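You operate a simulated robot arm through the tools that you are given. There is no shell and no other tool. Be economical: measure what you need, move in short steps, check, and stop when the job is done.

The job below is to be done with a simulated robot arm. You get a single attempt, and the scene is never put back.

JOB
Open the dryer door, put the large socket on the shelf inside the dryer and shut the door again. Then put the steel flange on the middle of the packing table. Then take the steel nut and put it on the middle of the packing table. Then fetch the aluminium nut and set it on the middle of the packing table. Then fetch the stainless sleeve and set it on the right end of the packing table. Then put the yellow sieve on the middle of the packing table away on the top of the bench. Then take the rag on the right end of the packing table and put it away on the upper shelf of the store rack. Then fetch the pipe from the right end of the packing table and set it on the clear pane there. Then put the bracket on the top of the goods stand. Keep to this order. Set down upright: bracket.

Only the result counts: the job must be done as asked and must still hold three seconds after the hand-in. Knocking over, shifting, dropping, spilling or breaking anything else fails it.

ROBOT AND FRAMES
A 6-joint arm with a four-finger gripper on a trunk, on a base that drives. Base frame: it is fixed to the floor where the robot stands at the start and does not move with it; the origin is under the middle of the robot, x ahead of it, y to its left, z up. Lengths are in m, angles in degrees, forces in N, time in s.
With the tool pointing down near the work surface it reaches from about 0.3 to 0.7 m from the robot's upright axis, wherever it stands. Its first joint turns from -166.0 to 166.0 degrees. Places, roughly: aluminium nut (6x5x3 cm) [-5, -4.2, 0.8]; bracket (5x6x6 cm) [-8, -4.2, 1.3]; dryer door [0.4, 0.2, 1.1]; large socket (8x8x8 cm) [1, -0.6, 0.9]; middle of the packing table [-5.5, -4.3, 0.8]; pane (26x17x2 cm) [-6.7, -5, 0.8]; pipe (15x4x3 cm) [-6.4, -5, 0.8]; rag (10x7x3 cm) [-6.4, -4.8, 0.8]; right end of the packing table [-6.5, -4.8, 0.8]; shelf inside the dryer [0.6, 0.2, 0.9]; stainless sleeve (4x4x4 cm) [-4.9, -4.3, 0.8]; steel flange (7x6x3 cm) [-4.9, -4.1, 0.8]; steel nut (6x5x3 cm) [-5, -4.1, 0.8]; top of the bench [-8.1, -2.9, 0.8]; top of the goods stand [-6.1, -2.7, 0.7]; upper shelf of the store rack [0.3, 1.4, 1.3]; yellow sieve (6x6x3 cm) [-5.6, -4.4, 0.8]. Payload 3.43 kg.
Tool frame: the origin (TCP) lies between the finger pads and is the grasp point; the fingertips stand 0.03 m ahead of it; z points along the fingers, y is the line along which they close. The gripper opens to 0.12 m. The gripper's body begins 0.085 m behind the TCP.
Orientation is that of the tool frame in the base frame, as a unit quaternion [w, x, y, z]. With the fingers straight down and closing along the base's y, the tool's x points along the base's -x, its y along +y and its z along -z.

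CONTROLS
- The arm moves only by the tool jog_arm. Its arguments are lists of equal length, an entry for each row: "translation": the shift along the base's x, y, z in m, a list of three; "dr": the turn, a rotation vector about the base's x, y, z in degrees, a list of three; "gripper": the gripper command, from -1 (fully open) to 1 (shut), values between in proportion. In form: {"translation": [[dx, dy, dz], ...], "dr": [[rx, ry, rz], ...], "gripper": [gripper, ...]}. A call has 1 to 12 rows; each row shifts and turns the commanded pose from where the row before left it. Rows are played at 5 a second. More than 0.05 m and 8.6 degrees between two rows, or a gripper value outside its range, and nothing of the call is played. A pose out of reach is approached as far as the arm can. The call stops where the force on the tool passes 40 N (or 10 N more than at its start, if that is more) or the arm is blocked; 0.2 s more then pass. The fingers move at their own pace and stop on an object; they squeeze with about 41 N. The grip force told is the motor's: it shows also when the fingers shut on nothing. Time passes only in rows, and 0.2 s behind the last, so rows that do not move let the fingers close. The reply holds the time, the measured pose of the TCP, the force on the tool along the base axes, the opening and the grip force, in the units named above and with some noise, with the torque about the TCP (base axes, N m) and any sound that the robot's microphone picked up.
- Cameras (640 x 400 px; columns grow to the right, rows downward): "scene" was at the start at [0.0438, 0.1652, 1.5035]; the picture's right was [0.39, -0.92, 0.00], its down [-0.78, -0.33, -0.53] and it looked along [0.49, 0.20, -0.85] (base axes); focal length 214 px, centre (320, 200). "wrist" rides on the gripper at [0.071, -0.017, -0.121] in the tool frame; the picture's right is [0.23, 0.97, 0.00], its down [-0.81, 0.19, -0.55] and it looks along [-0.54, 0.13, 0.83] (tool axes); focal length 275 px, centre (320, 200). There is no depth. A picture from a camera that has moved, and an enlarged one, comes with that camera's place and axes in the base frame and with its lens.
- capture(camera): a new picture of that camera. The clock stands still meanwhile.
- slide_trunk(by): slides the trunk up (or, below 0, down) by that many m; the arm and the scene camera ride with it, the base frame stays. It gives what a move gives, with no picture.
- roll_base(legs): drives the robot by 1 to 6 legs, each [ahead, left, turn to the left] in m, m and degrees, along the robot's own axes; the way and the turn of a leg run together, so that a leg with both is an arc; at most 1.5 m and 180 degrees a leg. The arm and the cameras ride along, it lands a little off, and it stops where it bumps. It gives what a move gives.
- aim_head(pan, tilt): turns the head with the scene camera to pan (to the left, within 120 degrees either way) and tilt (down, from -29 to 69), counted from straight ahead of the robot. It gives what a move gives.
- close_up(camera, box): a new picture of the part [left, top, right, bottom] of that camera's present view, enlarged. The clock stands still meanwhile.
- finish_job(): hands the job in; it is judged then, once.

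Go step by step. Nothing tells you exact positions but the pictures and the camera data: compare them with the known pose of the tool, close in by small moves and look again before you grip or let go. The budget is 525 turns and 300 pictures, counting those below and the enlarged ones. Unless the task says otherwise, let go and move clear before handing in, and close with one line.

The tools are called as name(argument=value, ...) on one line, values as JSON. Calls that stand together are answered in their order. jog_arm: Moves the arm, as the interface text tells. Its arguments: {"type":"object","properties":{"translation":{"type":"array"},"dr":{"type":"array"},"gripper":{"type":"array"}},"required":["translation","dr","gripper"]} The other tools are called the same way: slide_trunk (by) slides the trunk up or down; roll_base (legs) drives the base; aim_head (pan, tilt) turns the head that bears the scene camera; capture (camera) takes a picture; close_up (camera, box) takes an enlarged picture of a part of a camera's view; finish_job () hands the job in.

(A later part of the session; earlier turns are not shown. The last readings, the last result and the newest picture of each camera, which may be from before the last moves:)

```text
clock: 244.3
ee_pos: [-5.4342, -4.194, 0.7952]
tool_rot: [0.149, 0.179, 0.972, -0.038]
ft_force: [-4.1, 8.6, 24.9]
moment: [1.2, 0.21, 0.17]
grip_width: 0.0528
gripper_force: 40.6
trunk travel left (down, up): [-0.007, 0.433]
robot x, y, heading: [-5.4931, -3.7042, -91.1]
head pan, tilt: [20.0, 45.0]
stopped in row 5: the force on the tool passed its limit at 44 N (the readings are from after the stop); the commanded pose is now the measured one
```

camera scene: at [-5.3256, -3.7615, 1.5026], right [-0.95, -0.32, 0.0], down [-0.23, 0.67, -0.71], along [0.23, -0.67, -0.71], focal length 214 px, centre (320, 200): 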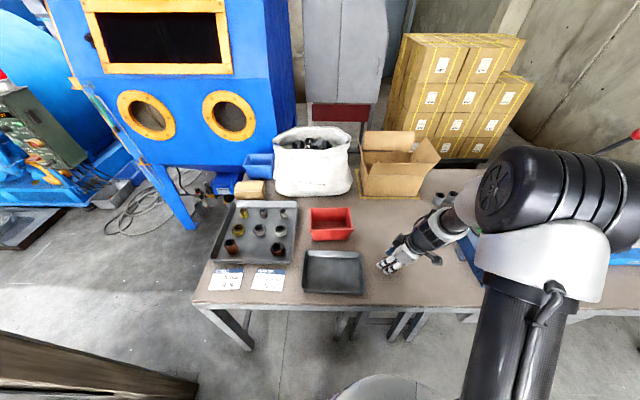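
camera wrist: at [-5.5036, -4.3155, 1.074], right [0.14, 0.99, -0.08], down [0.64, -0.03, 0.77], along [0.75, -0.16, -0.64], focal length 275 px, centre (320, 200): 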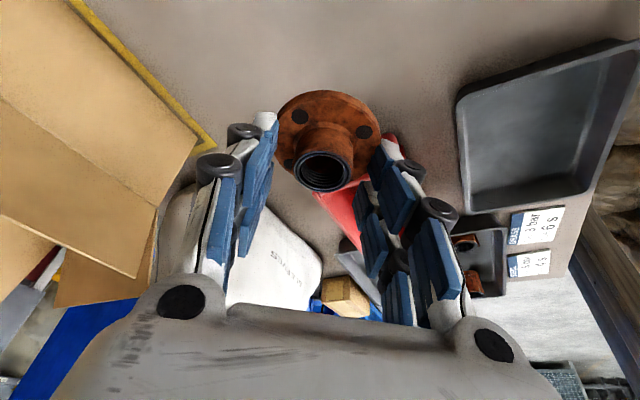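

On the table. Releasing.

jog_arm(translation=[[0, 0, 0.003], [0, 0, 0.0], [0, 0, 0], [0, 0, 0.02], [0, 0, 0.04], [0, 0, 0.05]], dr=[[0, 0, 0], [0, 0, 0], [0, 0, 0], [0, 0, 0], [0, 0, 0], [0, 0, 0]], gripper=[0.1, -0.4, -0.4, -0.4, -0.4, -0.4])

capture(camera="wrist")

```text
clock: 245.7
ee_pos: [-5.4352, -4.1945, 0.9071]
tool_rot: [0.148, 0.18, 0.972, -0.037]
ft_force: [0.3, 0.3, 0.2]
moment: [-0.02, -0.01, 0.0]
grip_width: 0.084
gripper_force: 0.0
trunk travel left (down, up): [-0.007, 0.433]
robot x, y, heading: [-5.4902, -3.6993, -90.9]
head pan, tilt: [20.0, 45.0]
```

```text
171 pictures are left
camera wrist: at [-5.5364, -4.1715, 1.0006], right [0.15, 0.99, -0.09], down [0.64, -0.03, 0.77], along [0.75, -0.17, -0.64], focal length 275 px, centre (320, 200)
```

wrist: 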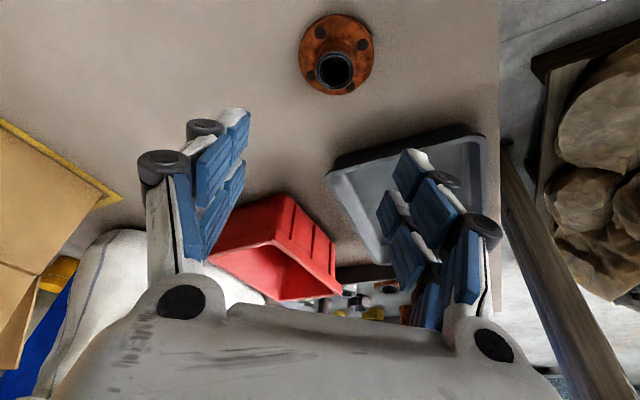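

Flange placed. Back to the tray for the steel nut.

jog_arm(translation=[[0, 0, 0.04], [0, 0, 0.04]], dr=[[0, 0, 0], [0, 0, 0]], gripper=[-0.4, -0.4])

roll_base(legs=[[0, 0, 46]])

jog_arm(translation=[[0.02, -0.034, 0], [0.02, -0.034, 0], [0.02, -0.034, 0], [0.02, -0.034, -0.02]], dr=[[0, 0, 0], [0, 0, 0], [0, 0, 0], [0, 0, 0]], gripper=[-0.4, -0.4, -0.4, -0.4])

capture(camera="wrist")

```text
clock: 246.3
ee_pos: [-5.4333, -4.1964, 0.987]
tool_rot: [0.146, 0.179, 0.972, -0.037]
ft_force: [-0.4, -0.2, 0.0]
moment: [-0.01, 0.02, 0.02]
grip_width: 0.0843
gripper_force: 0.3
trunk travel left (down, up): [-0.007, 0.433]
robot x, y, heading: [-5.4943, -3.703, -91.1]
head pan, tilt: [20.0, 45.0]
```

```text
clock: 248.8
ee_pos: [-5.0949, -4.0018, 0.9861]
tool_rot: [0.15, -0.215, 0.965, 0.023]
ft_force: [-0.8, 0.3, 1.0]
moment: [0.0, 0.02, -0.01]
grip_width: 0.0843
gripper_force: 0.1
trunk travel left (down, up): [-0.007, 0.433]
robot x, y, heading: [-5.492, -3.6986, -45.2]
head pan, tilt: [20.0, 45.0]
```

```text
clock: 249.8
ee_pos: [-5.0145, -4.1392, 0.9659]
tool_rot: [0.15, -0.215, 0.965, 0.024]
ft_force: [-0.1, 0.5, 0.3]
moment: [0.0, 0.01, 0.01]
grip_width: 0.084
gripper_force: 0.0
trunk travel left (down, up): [-0.007, 0.433]
robot x, y, heading: [-5.4929, -3.6997, -44.9]
head pan, tilt: [20.0, 45.0]
```

```text
170 pictures are left
camera wrist: at [-5.1019, -4.1969, 1.0593], right [-0.61, 0.79, -0.09], down [0.46, 0.44, 0.77], along [0.64, 0.43, -0.64], focal length 275 px, centre (320, 200)
```

wrist: 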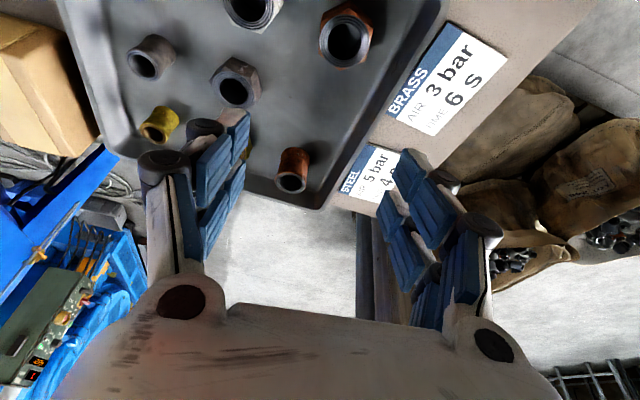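

jog_arm(translation=[[-0.006, 0.0, -0.045], [-0.005, 0.0, -0.045], [0, 0, -0.035]], dr=[[0, 0, 0], [0, 0, 0], [0, 0, 0]], gripper=[-0.35, -0.35, -0.35])

capture(camera="wrist")

```text
clock: 250.6
ee_pos: [-5.0261, -4.1393, 0.8432]
tool_rot: [0.15, -0.214, 0.965, 0.023]
ft_force: [-0.9, -0.3, 0.9]
moment: [-0.03, -0.01, -0.01]
grip_width: 0.0808
gripper_force: 0.1
trunk travel left (down, up): [-0.007, 0.433]
robot x, y, heading: [-5.4927, -3.697, -45.1]
head pan, tilt: [20.0, 45.0]
```

```text
169 pictures are left
camera wrist: at [-5.1131, -4.196, 0.9365], right [-0.61, 0.79, -0.09], down [0.46, 0.44, 0.77], along [0.64, 0.43, -0.64], focal length 275 px, centre (320, 200)
```

wrist: 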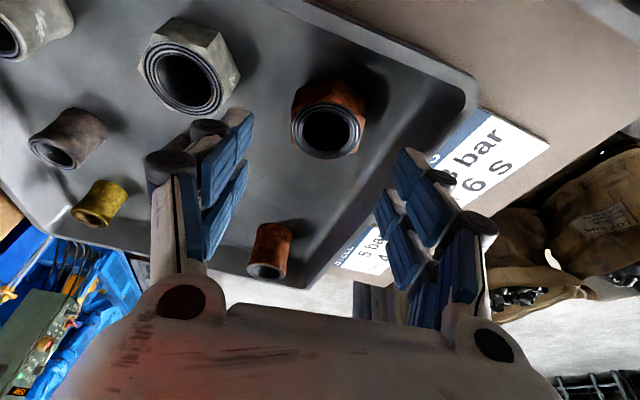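

jog_arm(translation=[[0, 0, -0.025], [0, 0, -0.014], [0, 0, 0], [0, 0, 0], [0, 0, 0], [0, 0, 0]], dr=[[0, 0, 0], [0, 0, 0], [0, 0, 0], [0, 0, 0], [0, 0, 0], [0, 0, 0]], gripper=[-0.35, -0.35, 0.5, 1, 1, 1])

capture(camera="wrist")

```text
clock: 252.0
ee_pos: [-5.0246, -4.1389, 0.8028]
tool_rot: [0.15, -0.215, 0.965, 0.023]
ft_force: [-0.2, 1.0, 1.1]
moment: [-0.08, 0.01, -0.01]
grip_width: 0.0459
gripper_force: 35.4
trunk travel left (down, up): [-0.007, 0.433]
robot x, y, heading: [-5.4905, -3.6991, -44.8]
head pan, tilt: [20.0, 45.0]
```

```text
168 pictures are left
camera wrist: at [-5.1132, -4.196, 0.8975], right [-0.61, 0.79, -0.09], down [0.46, 0.44, 0.77], along [0.64, 0.43, -0.64], focal length 275 px, centre (320, 200)
```

wrist: 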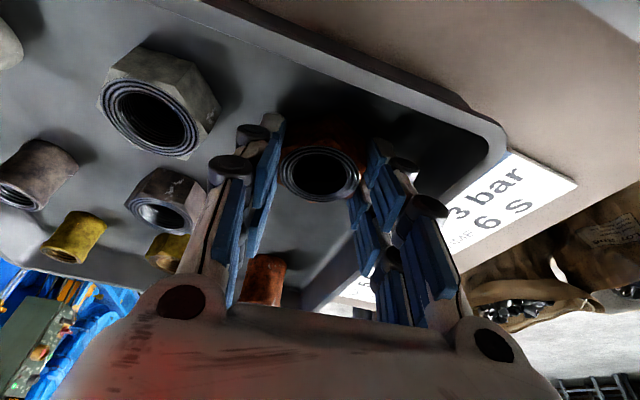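

Gripped at 4.6 cm. Lifting gently.

jog_arm(translation=[[0, 0, 0.006], [0, 0, 0.01], [0, 0, 0.015], [0, 0, 0.02]], dr=[[0, 0, 0], [0, 0, 0], [0, 0, 0], [0, 0, 0]], gripper=[1, 1, 1, 1])

capture(camera="wrist")

```text
clock: 253.0
ee_pos: [-5.0262, -4.1381, 0.8528]
tool_rot: [0.149, -0.214, 0.965, 0.023]
ft_force: [-0.6, -0.3, -2.1]
moment: [0.02, 0.01, 0.01]
grip_width: 0.0455
gripper_force: 41.2
trunk travel left (down, up): [-0.007, 0.433]
robot x, y, heading: [-5.4947, -3.6972, -45.0]
head pan, tilt: [20.0, 45.0]
```

```text
167 pictures are left
camera wrist: at [-5.1132, -4.1955, 0.9477], right [-0.61, 0.79, -0.09], down [0.46, 0.44, 0.77], along [0.64, 0.43, -0.64], focal length 275 px, centre (320, 200)
```

wrist: 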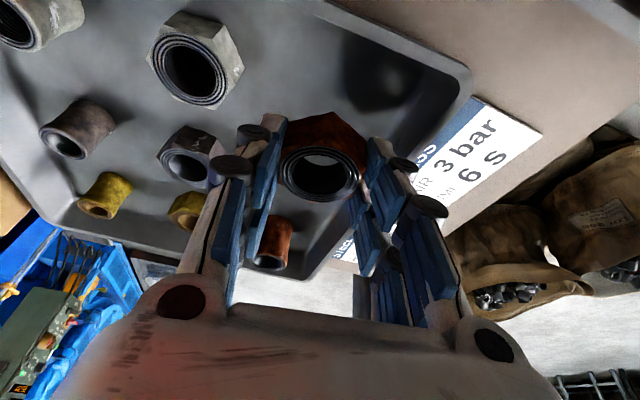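

jog_arm(translation=[[0, 0, 0.04], [0, 0, 0.04], [0, 0, 0.04]], dr=[[0, 0, 0], [0, 0, 0], [0, 0, 0]], gripper=[1, 1, 1])

roll_base(legs=[[0, 0, -46]])

jog_arm(translation=[[-0.018, 0.028, 0], [-0.018, 0.028, 0], [-0.015, 0.028, 0]], dr=[[0, 0, 0], [0, 0, 0], [0, 0, 0]], gripper=[1, 1, 1])

capture(camera="scene")

capture(camera="wrist")

```text
clock: 253.8
ee_pos: [-5.0261, -4.1378, 0.9745]
tool_rot: [0.149, -0.215, 0.965, 0.024]
ft_force: [-0.3, -0.2, -2.7]
moment: [0.0, 0.03, -0.04]
grip_width: 0.0455
gripper_force: 40.8
trunk travel left (down, up): [-0.007, 0.433]
robot x, y, heading: [-5.4913, -3.7008, -45.0]
head pan, tilt: [20.0, 45.0]
```

```text
clock: 256.3
ee_pos: [-5.4848, -4.3407, 0.9728]
tool_rot: [0.147, 0.178, 0.972, -0.036]
ft_force: [-0.1, 1.2, -2.3]
moment: [0.05, 0.0, 0.0]
grip_width: 0.0456
gripper_force: 41.1
trunk travel left (down, up): [-0.007, 0.433]
robot x, y, heading: [-5.4941, -3.7024, -90.7]
head pan, tilt: [20.0, 45.0]
```

```text
clock: 257.1
ee_pos: [-5.535, -4.2552, 0.9745]
tool_rot: [0.147, 0.178, 0.972, -0.038]
ft_force: [0.6, 0.0, -3.0]
moment: [0.03, -0.01, 0.0]
grip_width: 0.0456
gripper_force: 41.3
trunk travel left (down, up): [-0.007, 0.433]
robot x, y, heading: [-5.4931, -3.7001, -90.9]
head pan, tilt: [20.0, 45.0]
```

```text
166 pictures are left
camera scene: at [-5.3257, -3.7602, 1.5027], right [-0.95, -0.33, 0.0], down [-0.23, 0.67, -0.71], along [0.23, -0.67, -0.71], focal length 214 px, centre (320, 200)
```

scene: 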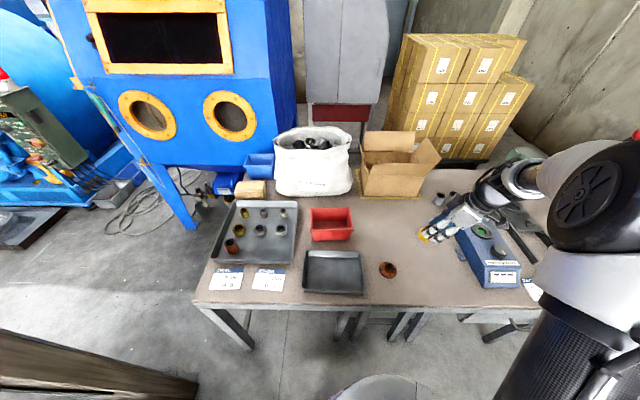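

```text
165 pictures are left
camera wrist: at [-5.6372, -4.2327, 1.068], right [0.14, 0.99, -0.09], down [0.64, -0.02, 0.77], along [0.75, -0.17, -0.64], focal length 275 px, centre (320, 200)
```

wrist: 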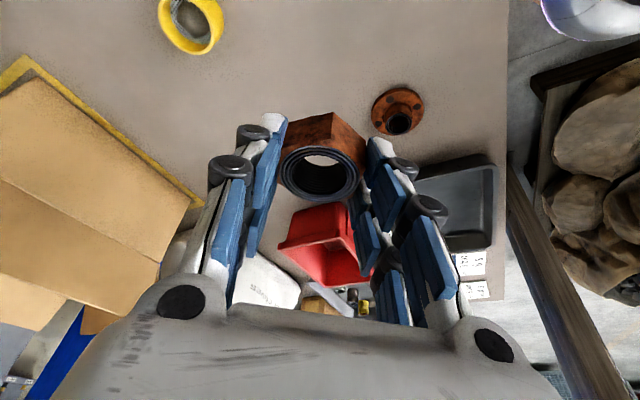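

jog_arm(translation=[[0, 0, -0.045], [0, 0, -0.045], [0, 0, -0.045], [0, 0, -0.02], [0, 0, -0.008], [0, 0, -0.006], [0, 0, -0.005]], dr=[[0, 0, 0], [0, 0, 0], [0, 0, 0], [0, 0, 0], [0, 0, 0], [0, 0, 0], [0, 0, 0]], gripper=[1, 1, 1, 1, 1, 1, 1])

```text
clock: 258.7
ee_pos: [-5.5355, -4.2561, 0.7998]
tool_rot: [0.147, 0.178, 0.972, -0.037]
ft_force: [0.1, -0.1, -2.3]
moment: [0.02, 0.03, 0.0]
grip_width: 0.0458
gripper_force: 40.8
trunk travel left (down, up): [-0.007, 0.433]
robot x, y, heading: [-5.4954, -3.7004, -91.1]
head pan, tilt: [20.0, 45.0]
```

jog_arm(translation=[[0, 0, -0.004], [0, 0, -0.003], [0, 0, -0.003]], dr=[[0, 0, 0], [0, 0, 0], [0, 0, 0]], gripper=[1, 1, 1])

```text
clock: 259.5
ee_pos: [-5.5347, -4.2563, 0.7959]
tool_rot: [0.149, 0.178, 0.972, -0.04]
ft_force: [-1.0, 8.4, 17.8]
moment: [0.85, 0.12, -0.02]
grip_width: 0.0455
gripper_force: 41.2
trunk travel left (down, up): [-0.007, 0.433]
robot x, y, heading: [-5.4943, -3.702, -91.0]
head pan, tilt: [20.0, 45.0]
stopped in row 3: the force on the tool passed its limit at 44 N (the readings are from after the stop); the commanded pose is now the measured one
```

jog_arm(translation=[[0, 0, 0.002], [0, 0, 0.0], [0, 0, 0], [0, 0, 0.02], [0, 0, 0.04], [0, 0, 0.05], [0, 0, 0.05]], dr=[[0, 0, 0], [0, 0, 0], [0, 0, 0], [0, 0, 0], [0, 0, 0], [0, 0, 0], [0, 0, 0]], gripper=[0.2, -0.3, -0.4, -0.4, -0.4, -0.4, -0.4])

capture(camera="wrist")

roll_base(legs=[[0, 0, 46]])

```text
clock: 261.1
ee_pos: [-5.5355, -4.2575, 0.9564]
tool_rot: [0.148, 0.178, 0.972, -0.04]
ft_force: [-0.7, -0.7, -0.8]
moment: [-0.03, 0.01, 0.01]
grip_width: 0.084
gripper_force: 0.1
trunk travel left (down, up): [-0.007, 0.433]
robot x, y, heading: [-5.4957, -3.6999, -91.0]
head pan, tilt: [20.0, 45.0]
```

```text
164 pictures are left
camera wrist: at [-5.6367, -4.2334, 1.05], right [0.14, 0.99, -0.09], down [0.64, -0.02, 0.77], along [0.75, -0.17, -0.63], focal length 275 px, centre (320, 200)
```

wrist: 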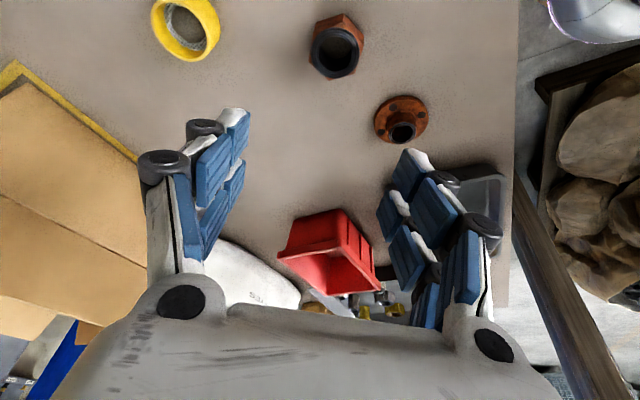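

```text
clock: 263.6
ee_pos: [-5.1183, -4.1159, 0.9568]
tool_rot: [0.153, -0.218, 0.964, 0.021]
ft_force: [1.0, -0.2, 0.1]
moment: [0.02, -0.02, -0.02]
grip_width: 0.084
gripper_force: 0.1
trunk travel left (down, up): [-0.007, 0.433]
robot x, y, heading: [-5.4924, -3.6995, -44.8]
head pan, tilt: [20.0, 45.0]
```

Steel nut placed. Now the aluminium nut at about (-4.994, -4.219).

jog_arm(translation=[[0.03, -0.026, 0], [0.03, -0.026, 0], [0.03, -0.026, 0], [0.03, -0.026, 0], [0, 0, -0.04], [0, 0, -0.04], [0, 0, -0.03]], dr=[[0, 0, 0], [0, 0, 0], [0, 0, 0], [0, 0, 0], [0, 0, 0], [0, 0, 0], [0, 0, 0]], gripper=[-0.35, -0.35, -0.35, -0.35, -0.35, -0.35, -0.35])

capture(camera="wrist")

```text
clock: 265.2
ee_pos: [-4.9992, -4.2217, 0.8463]
tool_rot: [0.152, -0.217, 0.964, 0.022]
ft_force: [-0.1, -1.2, 0.2]
moment: [0.0, 0.01, -0.01]
grip_width: 0.0812
gripper_force: 0.1
trunk travel left (down, up): [-0.007, 0.433]
robot x, y, heading: [-5.4951, -3.6984, -44.3]
head pan, tilt: [20.0, 45.0]
```

```text
163 pictures are left
camera wrist: at [-5.0865, -4.2789, 0.9394], right [-0.61, 0.79, -0.09], down [0.46, 0.45, 0.77], along [0.64, 0.43, -0.63], focal length 275 px, centre (320, 200)
```

wrist: 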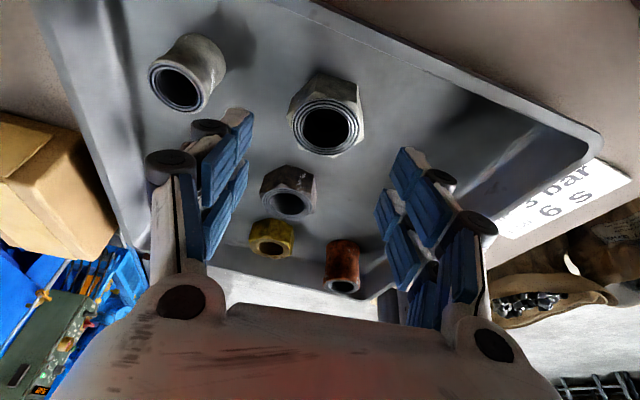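

jog_arm(translation=[[0, 0, -0.028], [0, 0, -0.015], [0, 0, 0], [0, 0, 0], [0, 0, 0], [0, 0, 0], [0, 0, 0.006], [0, 0, 0.01], [0, 0, 0.015], [0, 0, 0.02]], dr=[[0, 0, 0], [0, 0, 0], [0, 0, 0], [0, 0, 0], [0, 0, 0], [0, 0, 0], [0, 0, 0], [0, 0, 0], [0, 0, 0], [0, 0, 0]], gripper=[-0.35, -0.35, 0.5, 1, 1, 1, 1, 1, 1, 1])

capture(camera="wrist")

```text
clock: 267.4
ee_pos: [-4.9982, -4.2212, 0.8547]
tool_rot: [0.153, -0.216, 0.964, 0.021]
ft_force: [-0.2, -1.3, -1.1]
moment: [0.01, 0.01, -0.02]
grip_width: 0.0502
gripper_force: 41.0
trunk travel left (down, up): [-0.007, 0.433]
robot x, y, heading: [-5.4931, -3.6981, -44.7]
head pan, tilt: [20.0, 45.0]
```

```text
162 pictures are left
camera wrist: at [-5.0864, -4.2779, 0.9487], right [-0.61, 0.79, -0.09], down [0.46, 0.45, 0.77], along [0.64, 0.43, -0.63], focal length 275 px, centre (320, 200)
```

wrist: 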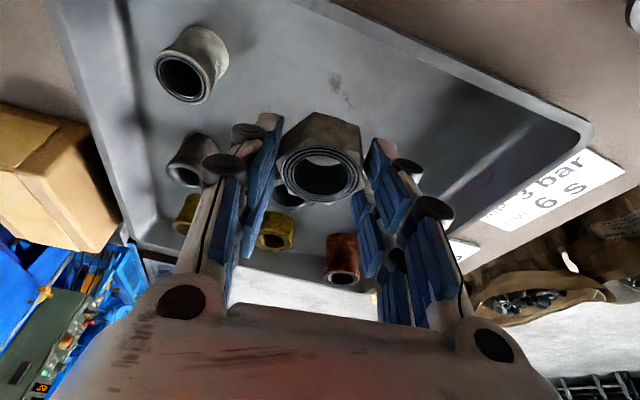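

jog_arm(translation=[[-0.01, 0.01, 0.045], [-0.02, 0.02, 0.04], [-0.02, 0.02, 0.04], [-0.02, 0.02, 0]], dr=[[0, 0, 0], [0, 0, 0], [0, 0, 0], [0, 0, 0]], gripper=[1, 1, 1, 1])

roll_base(legs=[[0, 0, -39]])

capture(camera="scene")

```text
clock: 268.4
ee_pos: [-5.0691, -4.1492, 0.9796]
tool_rot: [0.152, -0.217, 0.964, 0.022]
ft_force: [-0.1, -0.2, 0.0]
moment: [-0.01, 0.0, -0.03]
grip_width: 0.05
gripper_force: 41.1
trunk travel left (down, up): [-0.007, 0.433]
robot x, y, heading: [-5.4945, -3.7017, -44.6]
head pan, tilt: [20.0, 45.0]
```

```text
clock: 270.6
ee_pos: [-5.4486, -4.3166, 0.9789]
tool_rot: [0.15, 0.118, 0.981, -0.031]
ft_force: [-0.1, -0.8, -1.6]
moment: [0.0, 0.01, 0.0]
grip_width: 0.0499
gripper_force: 40.9
trunk travel left (down, up): [-0.007, 0.433]
robot x, y, heading: [-5.4898, -3.7011, -83.9]
head pan, tilt: [20.0, 45.0]
```

```text
161 pictures are left
camera scene: at [-5.3196, -3.7394, 1.5027], right [-0.9, -0.44, 0.0], down [-0.31, 0.64, -0.71], along [0.31, -0.64, -0.71], focal length 214 px, centre (320, 200)
```

scene: 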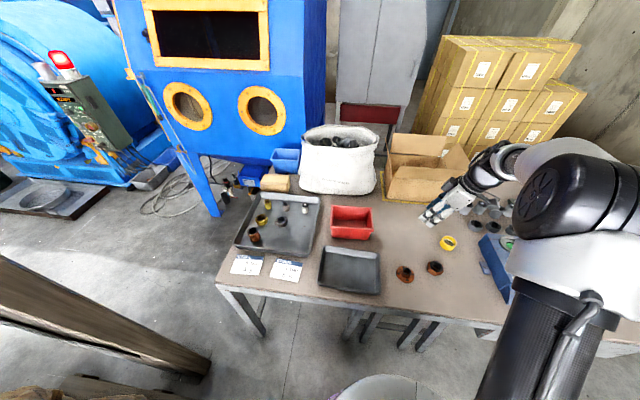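

jog_arm(translation=[[0.019, 0.0, 0], [0.019, 0.0, -0.03], [0, 0, -0.045], [0, 0, -0.045], [0, 0, -0.04], [0, 0, -0.01], [0, 0, -0.006], [0, 0, -0.004], [0, 0, -0.004], [0, 0, -0.004]], dr=[[0, 0, 0], [0, 0, 0], [0, 0, 0], [0, 0, 0], [0, 0, 0], [0, 0, 0], [0, 0, 0], [0, 0, 0], [0, 0, 0], [0, 0, 0]], gripper=[1, 1, 1, 1, 1, 1, 1, 1, 1, 1])

```text
clock: 272.8
ee_pos: [-5.4087, -4.3157, 0.7961]
tool_rot: [0.151, 0.119, 0.981, -0.033]
ft_force: [1.5, 6.7, 33.6]
moment: [0.34, 0.08, 0.02]
grip_width: 0.0507
gripper_force: 40.8
trunk travel left (down, up): [-0.007, 0.433]
robot x, y, heading: [-5.4908, -3.6979, -84.0]
head pan, tilt: [20.0, 45.0]
```

jog_arm(translation=[[0, 0, 0.004], [0, 0, 0.0], [0, 0, 0], [0, 0, 0.02], [0, 0, 0.04], [0, 0, 0.05], [0, 0, 0.05]], dr=[[0, 0, 0], [0, 0, 0], [0, 0, 0], [0, 0, 0], [0, 0, 0], [0, 0, 0], [0, 0, 0]], gripper=[0.1, -0.2, -0.35, -0.35, -0.35, -0.35, -0.35])

capture(camera="wrist")

roll_base(legs=[[0, 0, 39]])

close_up(camera="scene", box=[325, 140, 475, 270])

```text
clock: 274.4
ee_pos: [-5.4092, -4.3165, 0.9565]
tool_rot: [0.151, 0.118, 0.981, -0.031]
ft_force: [0.4, 0.9, 0.3]
moment: [0.02, -0.01, 0.01]
grip_width: 0.0811
gripper_force: 0.2
trunk travel left (down, up): [-0.007, 0.433]
robot x, y, heading: [-5.495, -3.6995, -83.7]
head pan, tilt: [20.0, 45.0]
```

```text
160 pictures are left
camera wrist: at [-5.5138, -4.3046, 1.0501], right [0.02, 1.0, -0.09], down [0.64, 0.06, 0.77], along [0.77, -0.08, -0.63], focal length 275 px, centre (320, 200)
```

wrist: 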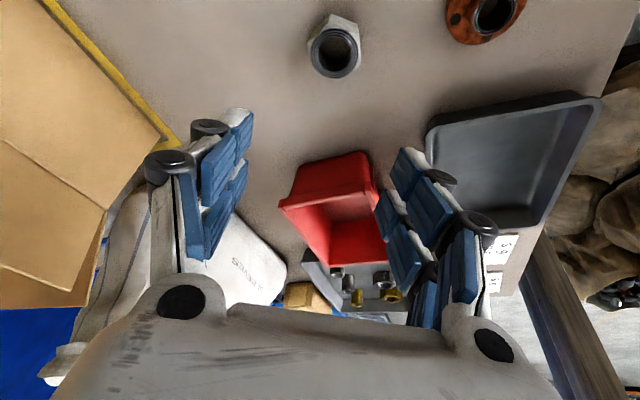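

```text
clock: 276.6
ee_pos: [-5.0408, -4.1279, 0.9553]
tool_rot: [0.152, -0.215, 0.965, 0.021]
ft_force: [0.2, -0.4, -0.1]
moment: [0.01, 0.0, 0.02]
grip_width: 0.0811
gripper_force: 0.0
trunk travel left (down, up): [-0.007, 0.433]
robot x, y, heading: [-5.4936, -3.7003, -45.1]
head pan, tilt: [20.0, 45.0]
```

```text
3.08 times, centred on (400, 205) of scene
camera zoom: at [-5.3338, -3.6222, 1.5027], right [-0.42, -0.91, 0.0], down [-0.64, 0.3, -0.71], along [0.64, -0.3, -0.71], focal length 660 px, centre (74, 185)
```

zoom: 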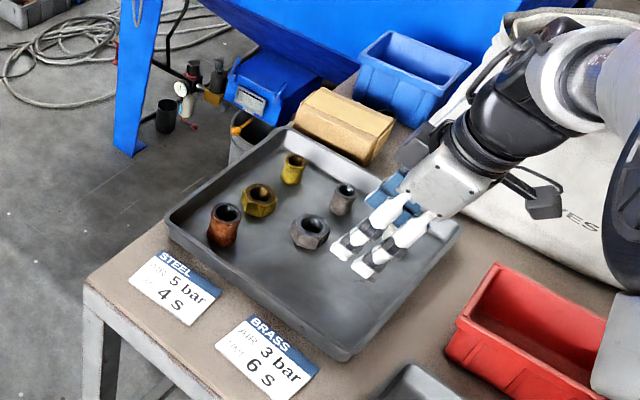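

Aluminium nut placed. The stainless sleeve (dark grey) is at about (-4.88, -4.283), far; I'll edge 7 cm nearer and lean the tool more forward.

jog_arm(translation=[[0, 0, 0.01], [0, 0, 0.01], [0, 0, 0.01], [0, 0, 0], [0, 0, 0], [0, 0, 0], [0, 0, 0]], dr=[[0, 0, -8], [0, 0, -8], [0, 0, -8], [0, 0, -8], [0, 0, -8], [-1.95, -6.2, 0], [-1.95, -6.2, 0]], gripper=[-0.1, -0.1, -0.1, -0.1, -0.1, -0.1, -0.1])

roll_base(legs=[[0.07, 0, 0]])

```text
clock: 278.2
ee_pos: [-5.0521, -4.1272, 0.9767]
tool_rot: [0.259, 0.126, 0.956, -0.052]
ft_force: [1.0, 0.5, -0.2]
moment: [-0.02, -0.03, 0.03]
grip_width: 0.066
gripper_force: 0.1
out of reach, approached as far as the arm can: row 4, 5
trunk travel left (down, up): [-0.007, 0.433]
robot x, y, heading: [-5.49, -3.7027, -45.0]
head pan, tilt: [20.0, 45.0]
```

```text
clock: 279.2
ee_pos: [-5.002, -4.1763, 0.9754]
tool_rot: [0.258, 0.126, 0.957, -0.051]
ft_force: [0.2, 0.0, 0.0]
moment: [0.03, 0.05, -0.02]
grip_width: 0.066
gripper_force: 0.1
trunk travel left (down, up): [-0.007, 0.433]
robot x, y, heading: [-5.4423, -3.7502, -45.1]
head pan, tilt: [20.0, 45.0]
```

jog_arm(translation=[[0.029, -0.026, 0], [0.029, -0.026, -0.01], [0.029, -0.026, -0.02], [0.028, -0.026, -0.03]], dr=[[0, 0, 0], [0, 0, 0], [0, 0, 0], [0, 0, 0]], gripper=[-0.1, -0.1, -0.1, -0.1])

capture(camera="wrist")

close_up(camera="scene", box=[325, 140, 475, 270])

```text
clock: 280.2
ee_pos: [-4.886, -4.2821, 0.9154]
tool_rot: [0.258, 0.126, 0.956, -0.051]
ft_force: [-0.3, 0.1, 0.6]
moment: [0.0, 0.01, -0.03]
grip_width: 0.0656
gripper_force: 0.1
trunk travel left (down, up): [-0.007, 0.433]
robot x, y, heading: [-5.4438, -3.7469, -44.9]
head pan, tilt: [20.0, 45.0]
```

```text
158 pictures are left
camera wrist: at [-5.0086, -4.2629, 0.984], right [0.07, 0.99, -0.15], down [0.46, 0.1, 0.88], along [0.88, -0.13, -0.45], focal length 275 px, centre (320, 200)
```

wrist: 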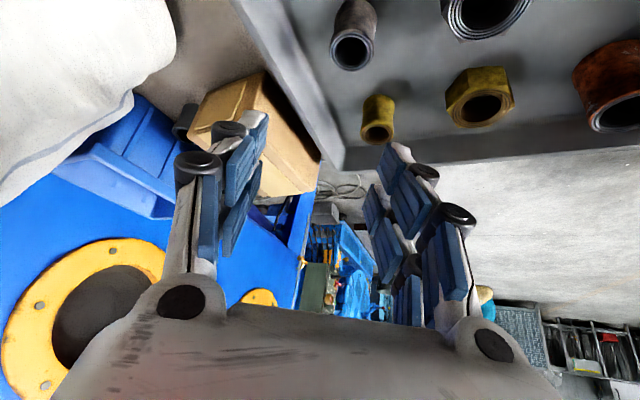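

```text
3.08 times, centred on (400, 205) of scene
camera zoom: at [-5.2839, -3.6722, 1.5026], right [-0.42, -0.91, 0.0], down [-0.64, 0.3, -0.71], along [0.64, -0.3, -0.71], focal length 660 px, centre (74, 185)
```

zoom: 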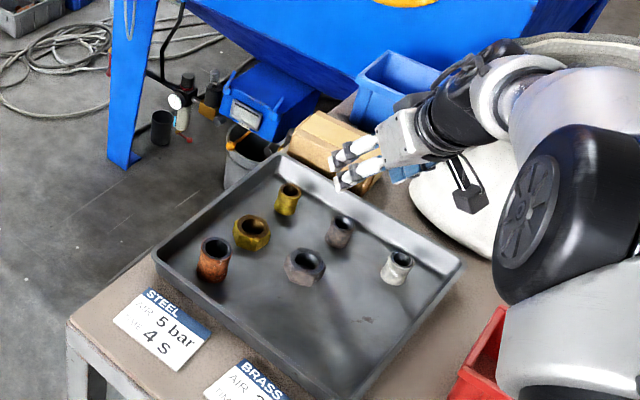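

jog_arm(translation=[[-0.004, 0.005, -0.04], [0, 0, -0.035], [0, 0, -0.025]], dr=[[0, 0, 0], [0, 0, 0], [0, 0, 0]], gripper=[-0.05, -0.05, -0.05])

capture(camera="wrist")

```text
clock: 281.1
ee_pos: [-4.8924, -4.2761, 0.8169]
tool_rot: [0.259, 0.124, 0.957, -0.051]
ft_force: [-0.7, 0.0, -0.3]
moment: [0.01, 0.02, 0.03]
grip_width: 0.0629
gripper_force: 0.0
trunk travel left (down, up): [-0.007, 0.433]
robot x, y, heading: [-5.4435, -3.75, -45.1]
head pan, tilt: [20.0, 45.0]
```

```text
156 pictures are left
camera wrist: at [-5.0135, -4.2572, 0.885], right [0.07, 0.99, -0.15], down [0.46, 0.1, 0.88], along [0.89, -0.13, -0.45], focal length 275 px, centre (320, 200)
```

wrist: 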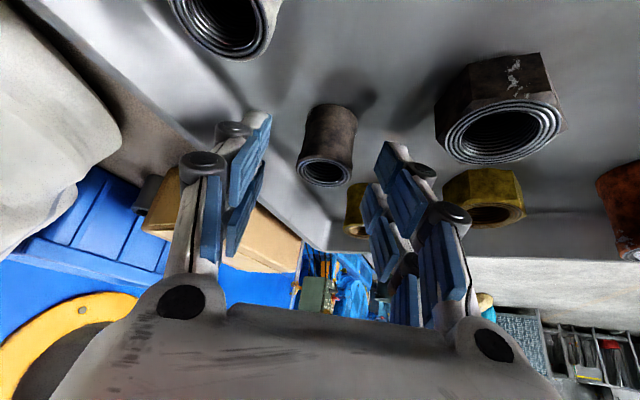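

jog_arm(translation=[[0, 0, -0.012], [0, 0, 0], [0, 0, 0], [0, 0, 0], [0, 0, 0], [0, 0, 0.006], [0, 0, 0.01], [0, 0, 0.015], [0, 0, 0.02]], dr=[[0, 0, 0], [0, 0, 0], [0, 0, 0], [0, 0, 0], [0, 0, 0], [0, 0, 0], [0, 0, 0], [0, 0, 0], [0, 0, 0]], gripper=[-0.05, 0.5, 1, 1, 1, 1, 1, 1, 1])

capture(camera="wrist")

```text
clock: 283.1
ee_pos: [-4.8912, -4.2751, 0.8559]
tool_rot: [0.258, 0.125, 0.957, -0.052]
ft_force: [-0.4, 0.8, -1.0]
moment: [-0.01, 0.0, -0.02]
grip_width: 0.0297
gripper_force: 41.1
trunk travel left (down, up): [-0.007, 0.433]
robot x, y, heading: [-5.4464, -3.7516, -45.1]
head pan, tilt: [20.0, 45.0]
```

```text
155 pictures are left
camera wrist: at [-5.0138, -4.2567, 0.9236], right [0.07, 0.99, -0.15], down [0.46, 0.1, 0.88], along [0.88, -0.13, -0.45], focal length 275 px, centre (320, 200)
```

wrist: 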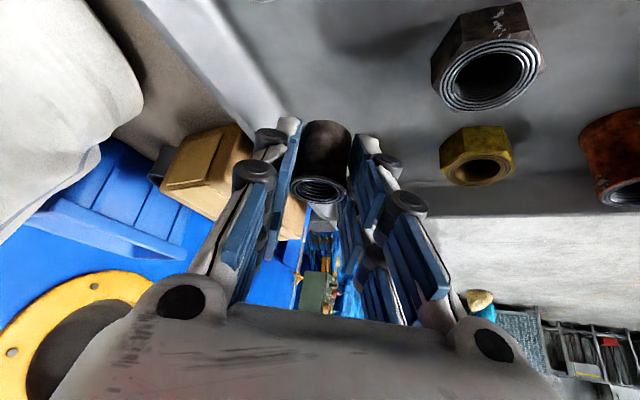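

Sleeve held. Retracting, raising and driving along the table to the right end.

jog_arm(translation=[[0, 0, 0.04], [0, 0, 0.04], [-0.02, 0.02, 0.03], [-0.03, 0.03, 0], [-0.03, 0.03, 0], [-0.03, 0.03, 0]], dr=[[0, 0, 0], [0, 0, 0], [0, 0, 0], [0, 0, 0], [0, 0, 0], [0, 0, 0]], gripper=[1, 1, 1, 1, 1, 1])

slide_trunk(by=0.1)

roll_base(legs=[[-0.1, 0, 0], [0, 0, -27], [0, -1.2, 0]])

capture(camera="scene")

```text
clock: 284.4
ee_pos: [-5.0025, -4.164, 0.9659]
tool_rot: [0.26, 0.125, 0.956, -0.052]
ft_force: [-0.5, 0.1, -1.1]
moment: [-0.02, 0.0, -0.01]
grip_width: 0.0296
gripper_force: 41.3
trunk travel left (down, up): [-0.007, 0.433]
robot x, y, heading: [-5.4428, -3.7537, -44.6]
head pan, tilt: [20.0, 45.0]
```

```text
clock: 285.8
ee_pos: [-5.0015, -4.1654, 1.066]
tool_rot: [0.259, 0.125, 0.956, -0.052]
ft_force: [0.0, -0.4, -1.3]
moment: [-0.01, 0.02, 0.01]
grip_width: 0.0297
gripper_force: 41.0
trunk travel left (down, up): [-0.107, 0.333]
robot x, y, heading: [-5.4415, -3.7479, -45.2]
head pan, tilt: [20.0, 45.0]
```

```text
clock: 294.0
ee_pos: [-6.454, -4.6196, 1.0657]
tool_rot: [0.24, 0.346, 0.9, -0.111]
ft_force: [0.6, 0.2, -0.4]
moment: [0.02, -0.01, -0.03]
grip_width: 0.0294
gripper_force: 41.2
trunk travel left (down, up): [-0.107, 0.333]
robot x, y, heading: [-6.6592, -4.0474, -72.1]
head pan, tilt: [20.0, 45.0]
```

```text
154 pictures are left
camera scene: at [-6.4807, -4.0519, 1.6027], right [-0.79, -0.62, 0.0], down [-0.43, 0.56, -0.71], along [0.43, -0.56, -0.71], focal length 214 px, centre (320, 200)
```

scene: 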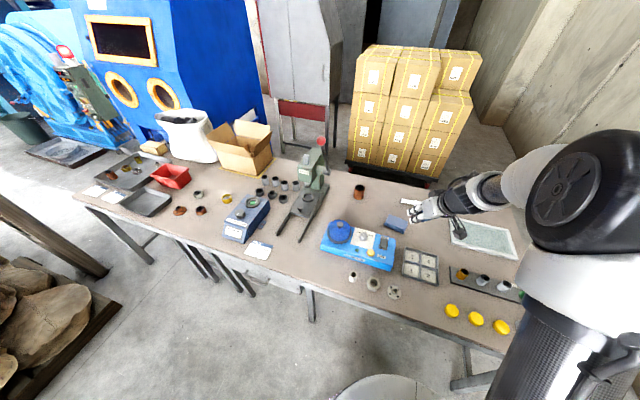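

close_up(camera="scene", box=[330, 170, 530, 340])

capture(camera="wrist")

```text
2.35 times, centred on (430, 255) of scene
camera zoom: at [-6.4807, -4.0519, 1.6027], right [-0.79, -0.62, 0.0], down [-0.43, 0.56, -0.71], along [0.43, -0.56, -0.71], focal length 505 px, centre (61, 71)
```

zoom: 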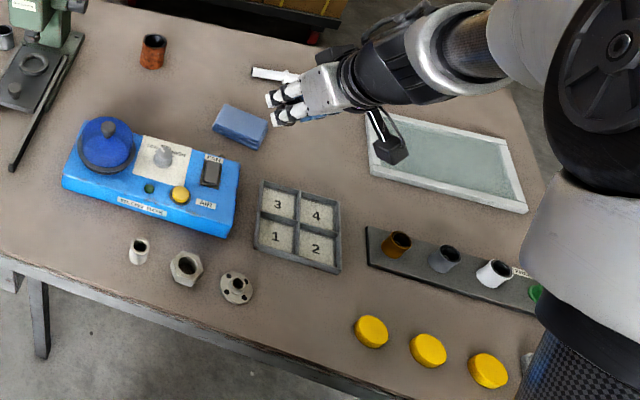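

```text
152 pictures are left
camera wrist: at [-6.5536, -4.548, 1.1342], right [0.51, 0.85, -0.15], down [0.46, -0.12, 0.88], along [0.73, -0.52, -0.45], focal length 275 px, centre (320, 200)
```

wrist: 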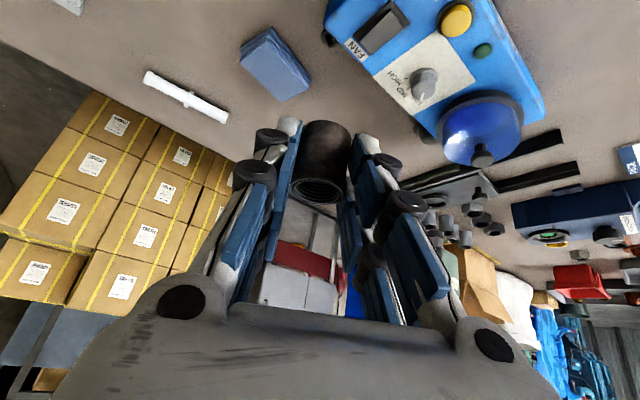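

slide_trunk(by=-0.1)

jog_arm(translation=[[-0.016, -0.045, 0], [-0.016, -0.045, 0], [-0.016, -0.045, 0], [-0.016, -0.045, -0.01], [-0.002, -0.028, -0.03]], dr=[[0, 0, 0], [0, 0, 0], [0, 0, 0], [0, 0, 0], [0, 0, 0]], gripper=[1, 1, 1, 1, 1])

capture(camera="wrist")

close_up(camera="scene", box=[330, 170, 530, 340])

```text
clock: 295.3
ee_pos: [-6.4537, -4.62, 0.9661]
tool_rot: [0.241, 0.346, 0.9, -0.111]
ft_force: [0.7, 0.0, -0.7]
moment: [-0.03, 0.02, 0.01]
grip_width: 0.0294
gripper_force: 41.0
trunk travel left (down, up): [-0.007, 0.433]
robot x, y, heading: [-6.6585, -4.0508, -72.0]
head pan, tilt: [20.0, 45.0]
```

```text
clock: 296.5
ee_pos: [-6.5198, -4.8284, 0.9247]
tool_rot: [0.239, 0.346, 0.901, -0.11]
ft_force: [-0.1, 0.1, -0.7]
moment: [0.03, 0.0, 0.01]
grip_width: 0.0294
gripper_force: 41.2
trunk travel left (down, up): [-0.007, 0.433]
robot x, y, heading: [-6.657, -4.049, -72.0]
head pan, tilt: [20.0, 45.0]
```

```text
151 pictures are left
camera wrist: at [-6.6195, -4.7564, 0.9929], right [0.51, 0.85, -0.15], down [0.46, -0.12, 0.88], along [0.73, -0.52, -0.45], focal length 275 px, centre (320, 200)
```

wrist: 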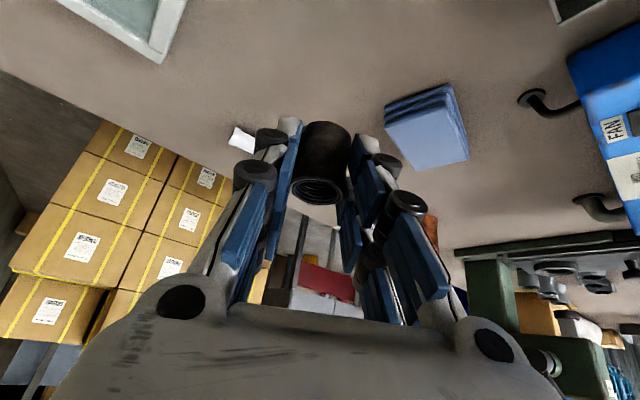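

```text
2.35 times, centred on (430, 255) of scene
camera zoom: at [-6.4805, -4.0527, 1.5026], right [-0.79, -0.61, 0.0], down [-0.43, 0.56, -0.71], along [0.43, -0.56, -0.71], focal length 505 px, centre (61, 71)
```

zoom: 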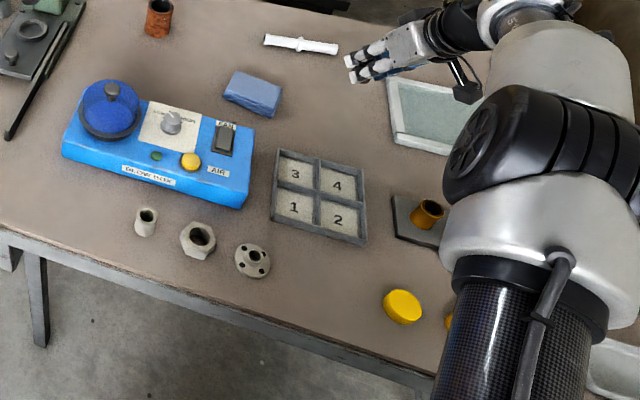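

jog_arm(translation=[[0, 0, -0.04], [0, 0, -0.04], [0, 0, -0.03], [0, 0, -0.008], [0, 0, -0.005], [0, 0, -0.004], [0, 0, -0.003]], dr=[[0, 0, 0], [0, 0, 0], [0, 0, 0], [0, 0, 0], [0, 0, 0], [0, 0, 0], [0, 0, 0]], gripper=[1, 1, 1, 1, 1, 1, 1])

```text
clock: 298.1
ee_pos: [-6.5194, -4.8276, 0.801]
tool_rot: [0.24, 0.345, 0.9, -0.114]
ft_force: [-1.8, 3.1, 16.9]
moment: [0.29, -0.07, 0.07]
grip_width: 0.0292
gripper_force: 40.9
trunk travel left (down, up): [-0.007, 0.433]
robot x, y, heading: [-6.656, -4.0508, -72.2]
head pan, tilt: [20.0, 45.0]
```

jog_arm(translation=[[0, 0, 0.004], [0, 0, 0.0], [0, 0, 0], [-0.007, 0.007, 0.017], [-0.014, 0.014, 0.034], [-0.014, 0.014, 0.034], [-0.01, 0.01, 0.04]], dr=[[0, 0, 0], [0, 0, 0], [0, 0, 0], [0, 0, 0], [0, 0, 0], [0, 0, 0], [0, 0, 0]], gripper=[0.35, 0.1, -0.05, -0.05, -0.05, -0.1, -0.1])

capture(camera="wrist")

```text
clock: 299.7
ee_pos: [-6.5654, -4.7797, 0.9259]
tool_rot: [0.24, 0.345, 0.901, -0.11]
ft_force: [0.0, 0.5, -0.4]
moment: [-0.01, 0.02, 0.03]
grip_width: 0.0662
gripper_force: 0.2
trunk travel left (down, up): [-0.007, 0.433]
robot x, y, heading: [-6.6549, -4.0469, -72.0]
head pan, tilt: [20.0, 45.0]
```

```text
149 pictures are left
camera wrist: at [-6.665, -4.7096, 0.9942], right [0.51, 0.85, -0.15], down [0.46, -0.12, 0.88], along [0.73, -0.52, -0.45], focal length 275 px, centre (320, 200)
```

wrist: 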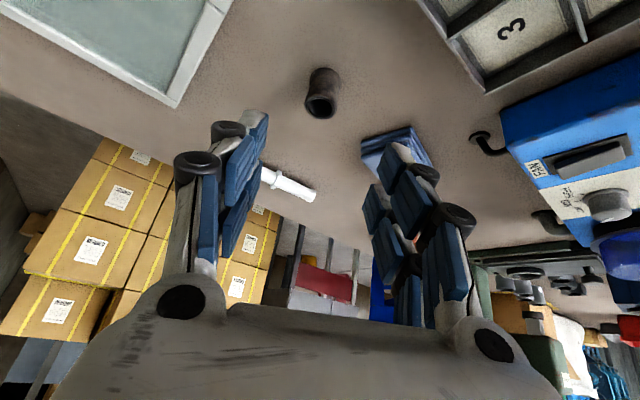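

Sleeve stands at the right end. Next the yellow sieve: retract and drive back toward the middle.

jog_arm(translation=[[-0.01, 0.045, 0.01], [-0.01, 0.045, 0.02], [-0.01, 0.045, 0.02], [-0.01, 0.045, 0.02], [-0.01, 0.02, 0.01]], dr=[[0, 0, 0], [0, 0, 0], [0, 0, 0], [0, 0, 0], [0, 0, 0]], gripper=[-0.4, -0.4, -0.4, -0.4, -0.4])

roll_base(legs=[[0, 0.92, 0]])

capture(camera="wrist")

capture(camera="scene")

```text
refused: row 2 steps farther than a row can; nothing moved
```

```text
clock: 304.5
ee_pos: [-5.6947, -4.5016, 0.9255]
tool_rot: [0.24, 0.346, 0.9, -0.11]
ft_force: [0.9, -0.6, 1.0]
moment: [0.0, -0.02, 0.02]
grip_width: 0.0658
gripper_force: 0.0
trunk travel left (down, up): [-0.007, 0.433]
robot x, y, heading: [-5.7837, -3.7671, -72.3]
head pan, tilt: [20.0, 45.0]
```

```text
148 pictures are left
camera wrist: at [-5.7947, -4.4296, 0.9941], right [0.51, 0.85, -0.15], down [0.46, -0.12, 0.88], along [0.73, -0.52, -0.45], focal length 275 px, centre (320, 200)
```

wrist: 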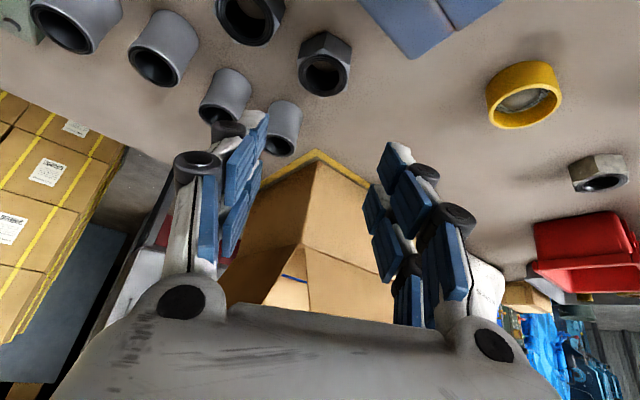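

```text
147 pictures are left
camera scene: at [-5.6074, -3.7718, 1.5027], right [-0.79, -0.61, 0.0], down [-0.43, 0.56, -0.71], along [0.43, -0.56, -0.71], focal length 214 px, centre (320, 200)
```

scene: 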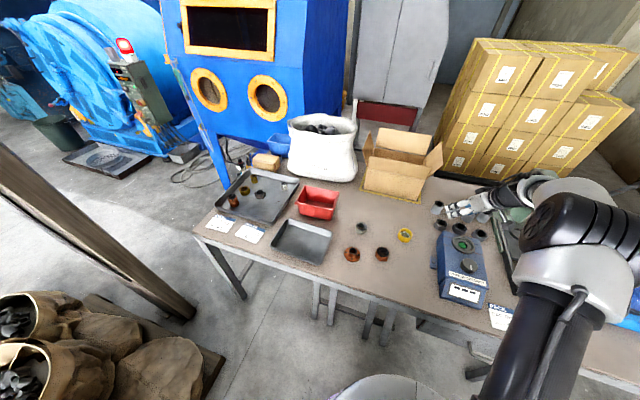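

The lift was refused yet the base drove; I must check that nothing (the press, blow box) was touched.

close_up(camera="scene", box=[400, 160, 640, 330])

jog_arm(translation=[[0, 0.02, 0.04], [0, 0.02, 0.04], [0, 0.02, 0.04], [0, 0.02, 0.03]], dr=[[0, 0, 0], [0, 0, 0], [0, 0, 0], [0, 0, 0]], gripper=[-0.4, -0.4, -0.4, -0.4])

aim_head(pan=-20, tilt=35)

capture(camera="scene")

```text
2.35 times, centred on (520, 245) of scene
camera zoom: at [-5.6074, -3.7718, 1.5027], right [-0.79, -0.61, 0.0], down [-0.43, 0.56, -0.71], along [0.43, -0.56, -0.71], focal length 505 px, centre (-151, 94)
```

zoom: 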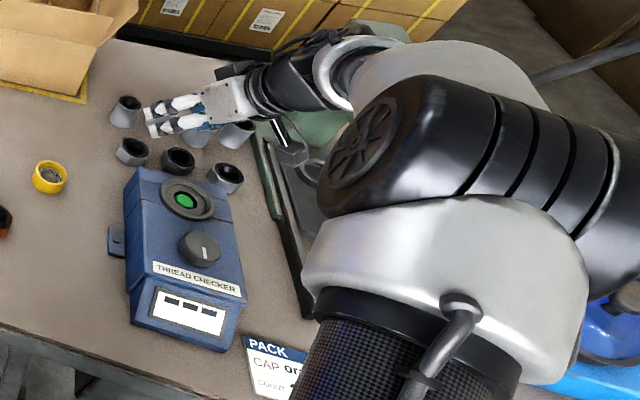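

```text
clock: 305.5
ee_pos: [-5.6954, -4.4212, 1.0759]
tool_rot: [0.24, 0.347, 0.9, -0.111]
ft_force: [0.5, 0.3, 0.0]
moment: [-0.01, 0.01, 0.0]
grip_width: 0.0841
gripper_force: 0.1
trunk travel left (down, up): [-0.007, 0.433]
robot x, y, heading: [-5.7854, -3.7674, -72.2]
head pan, tilt: [20.0, 45.0]
```

```text
clock: 306.6
ee_pos: [-5.6955, -4.4216, 1.0752]
tool_rot: [0.241, 0.347, 0.899, -0.112]
ft_force: [-0.1, -0.6, -0.6]
moment: [-0.01, -0.02, 0.0]
grip_width: 0.0839
gripper_force: 0.0
trunk travel left (down, up): [-0.007, 0.433]
robot x, y, heading: [-5.7868, -3.7655, -72.3]
head pan, tilt: [-20.0, 35.0]
```

```text
145 pictures are left
camera scene: at [-5.6607, -3.7955, 1.5175], right [-1.0, 0.04, 0.0], down [0.02, 0.57, -0.82], along [-0.03, -0.82, -0.57], focal length 214 px, centre (320, 200)
```

scene: 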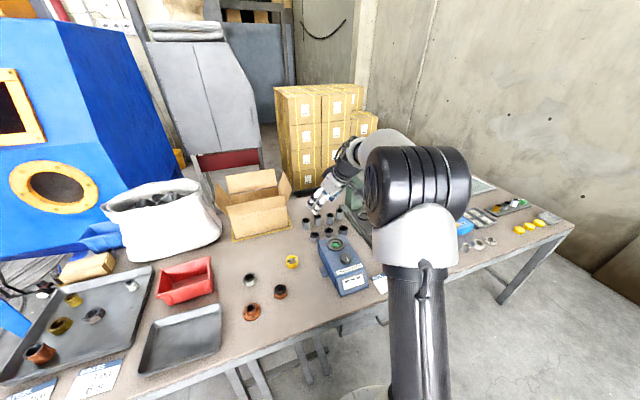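

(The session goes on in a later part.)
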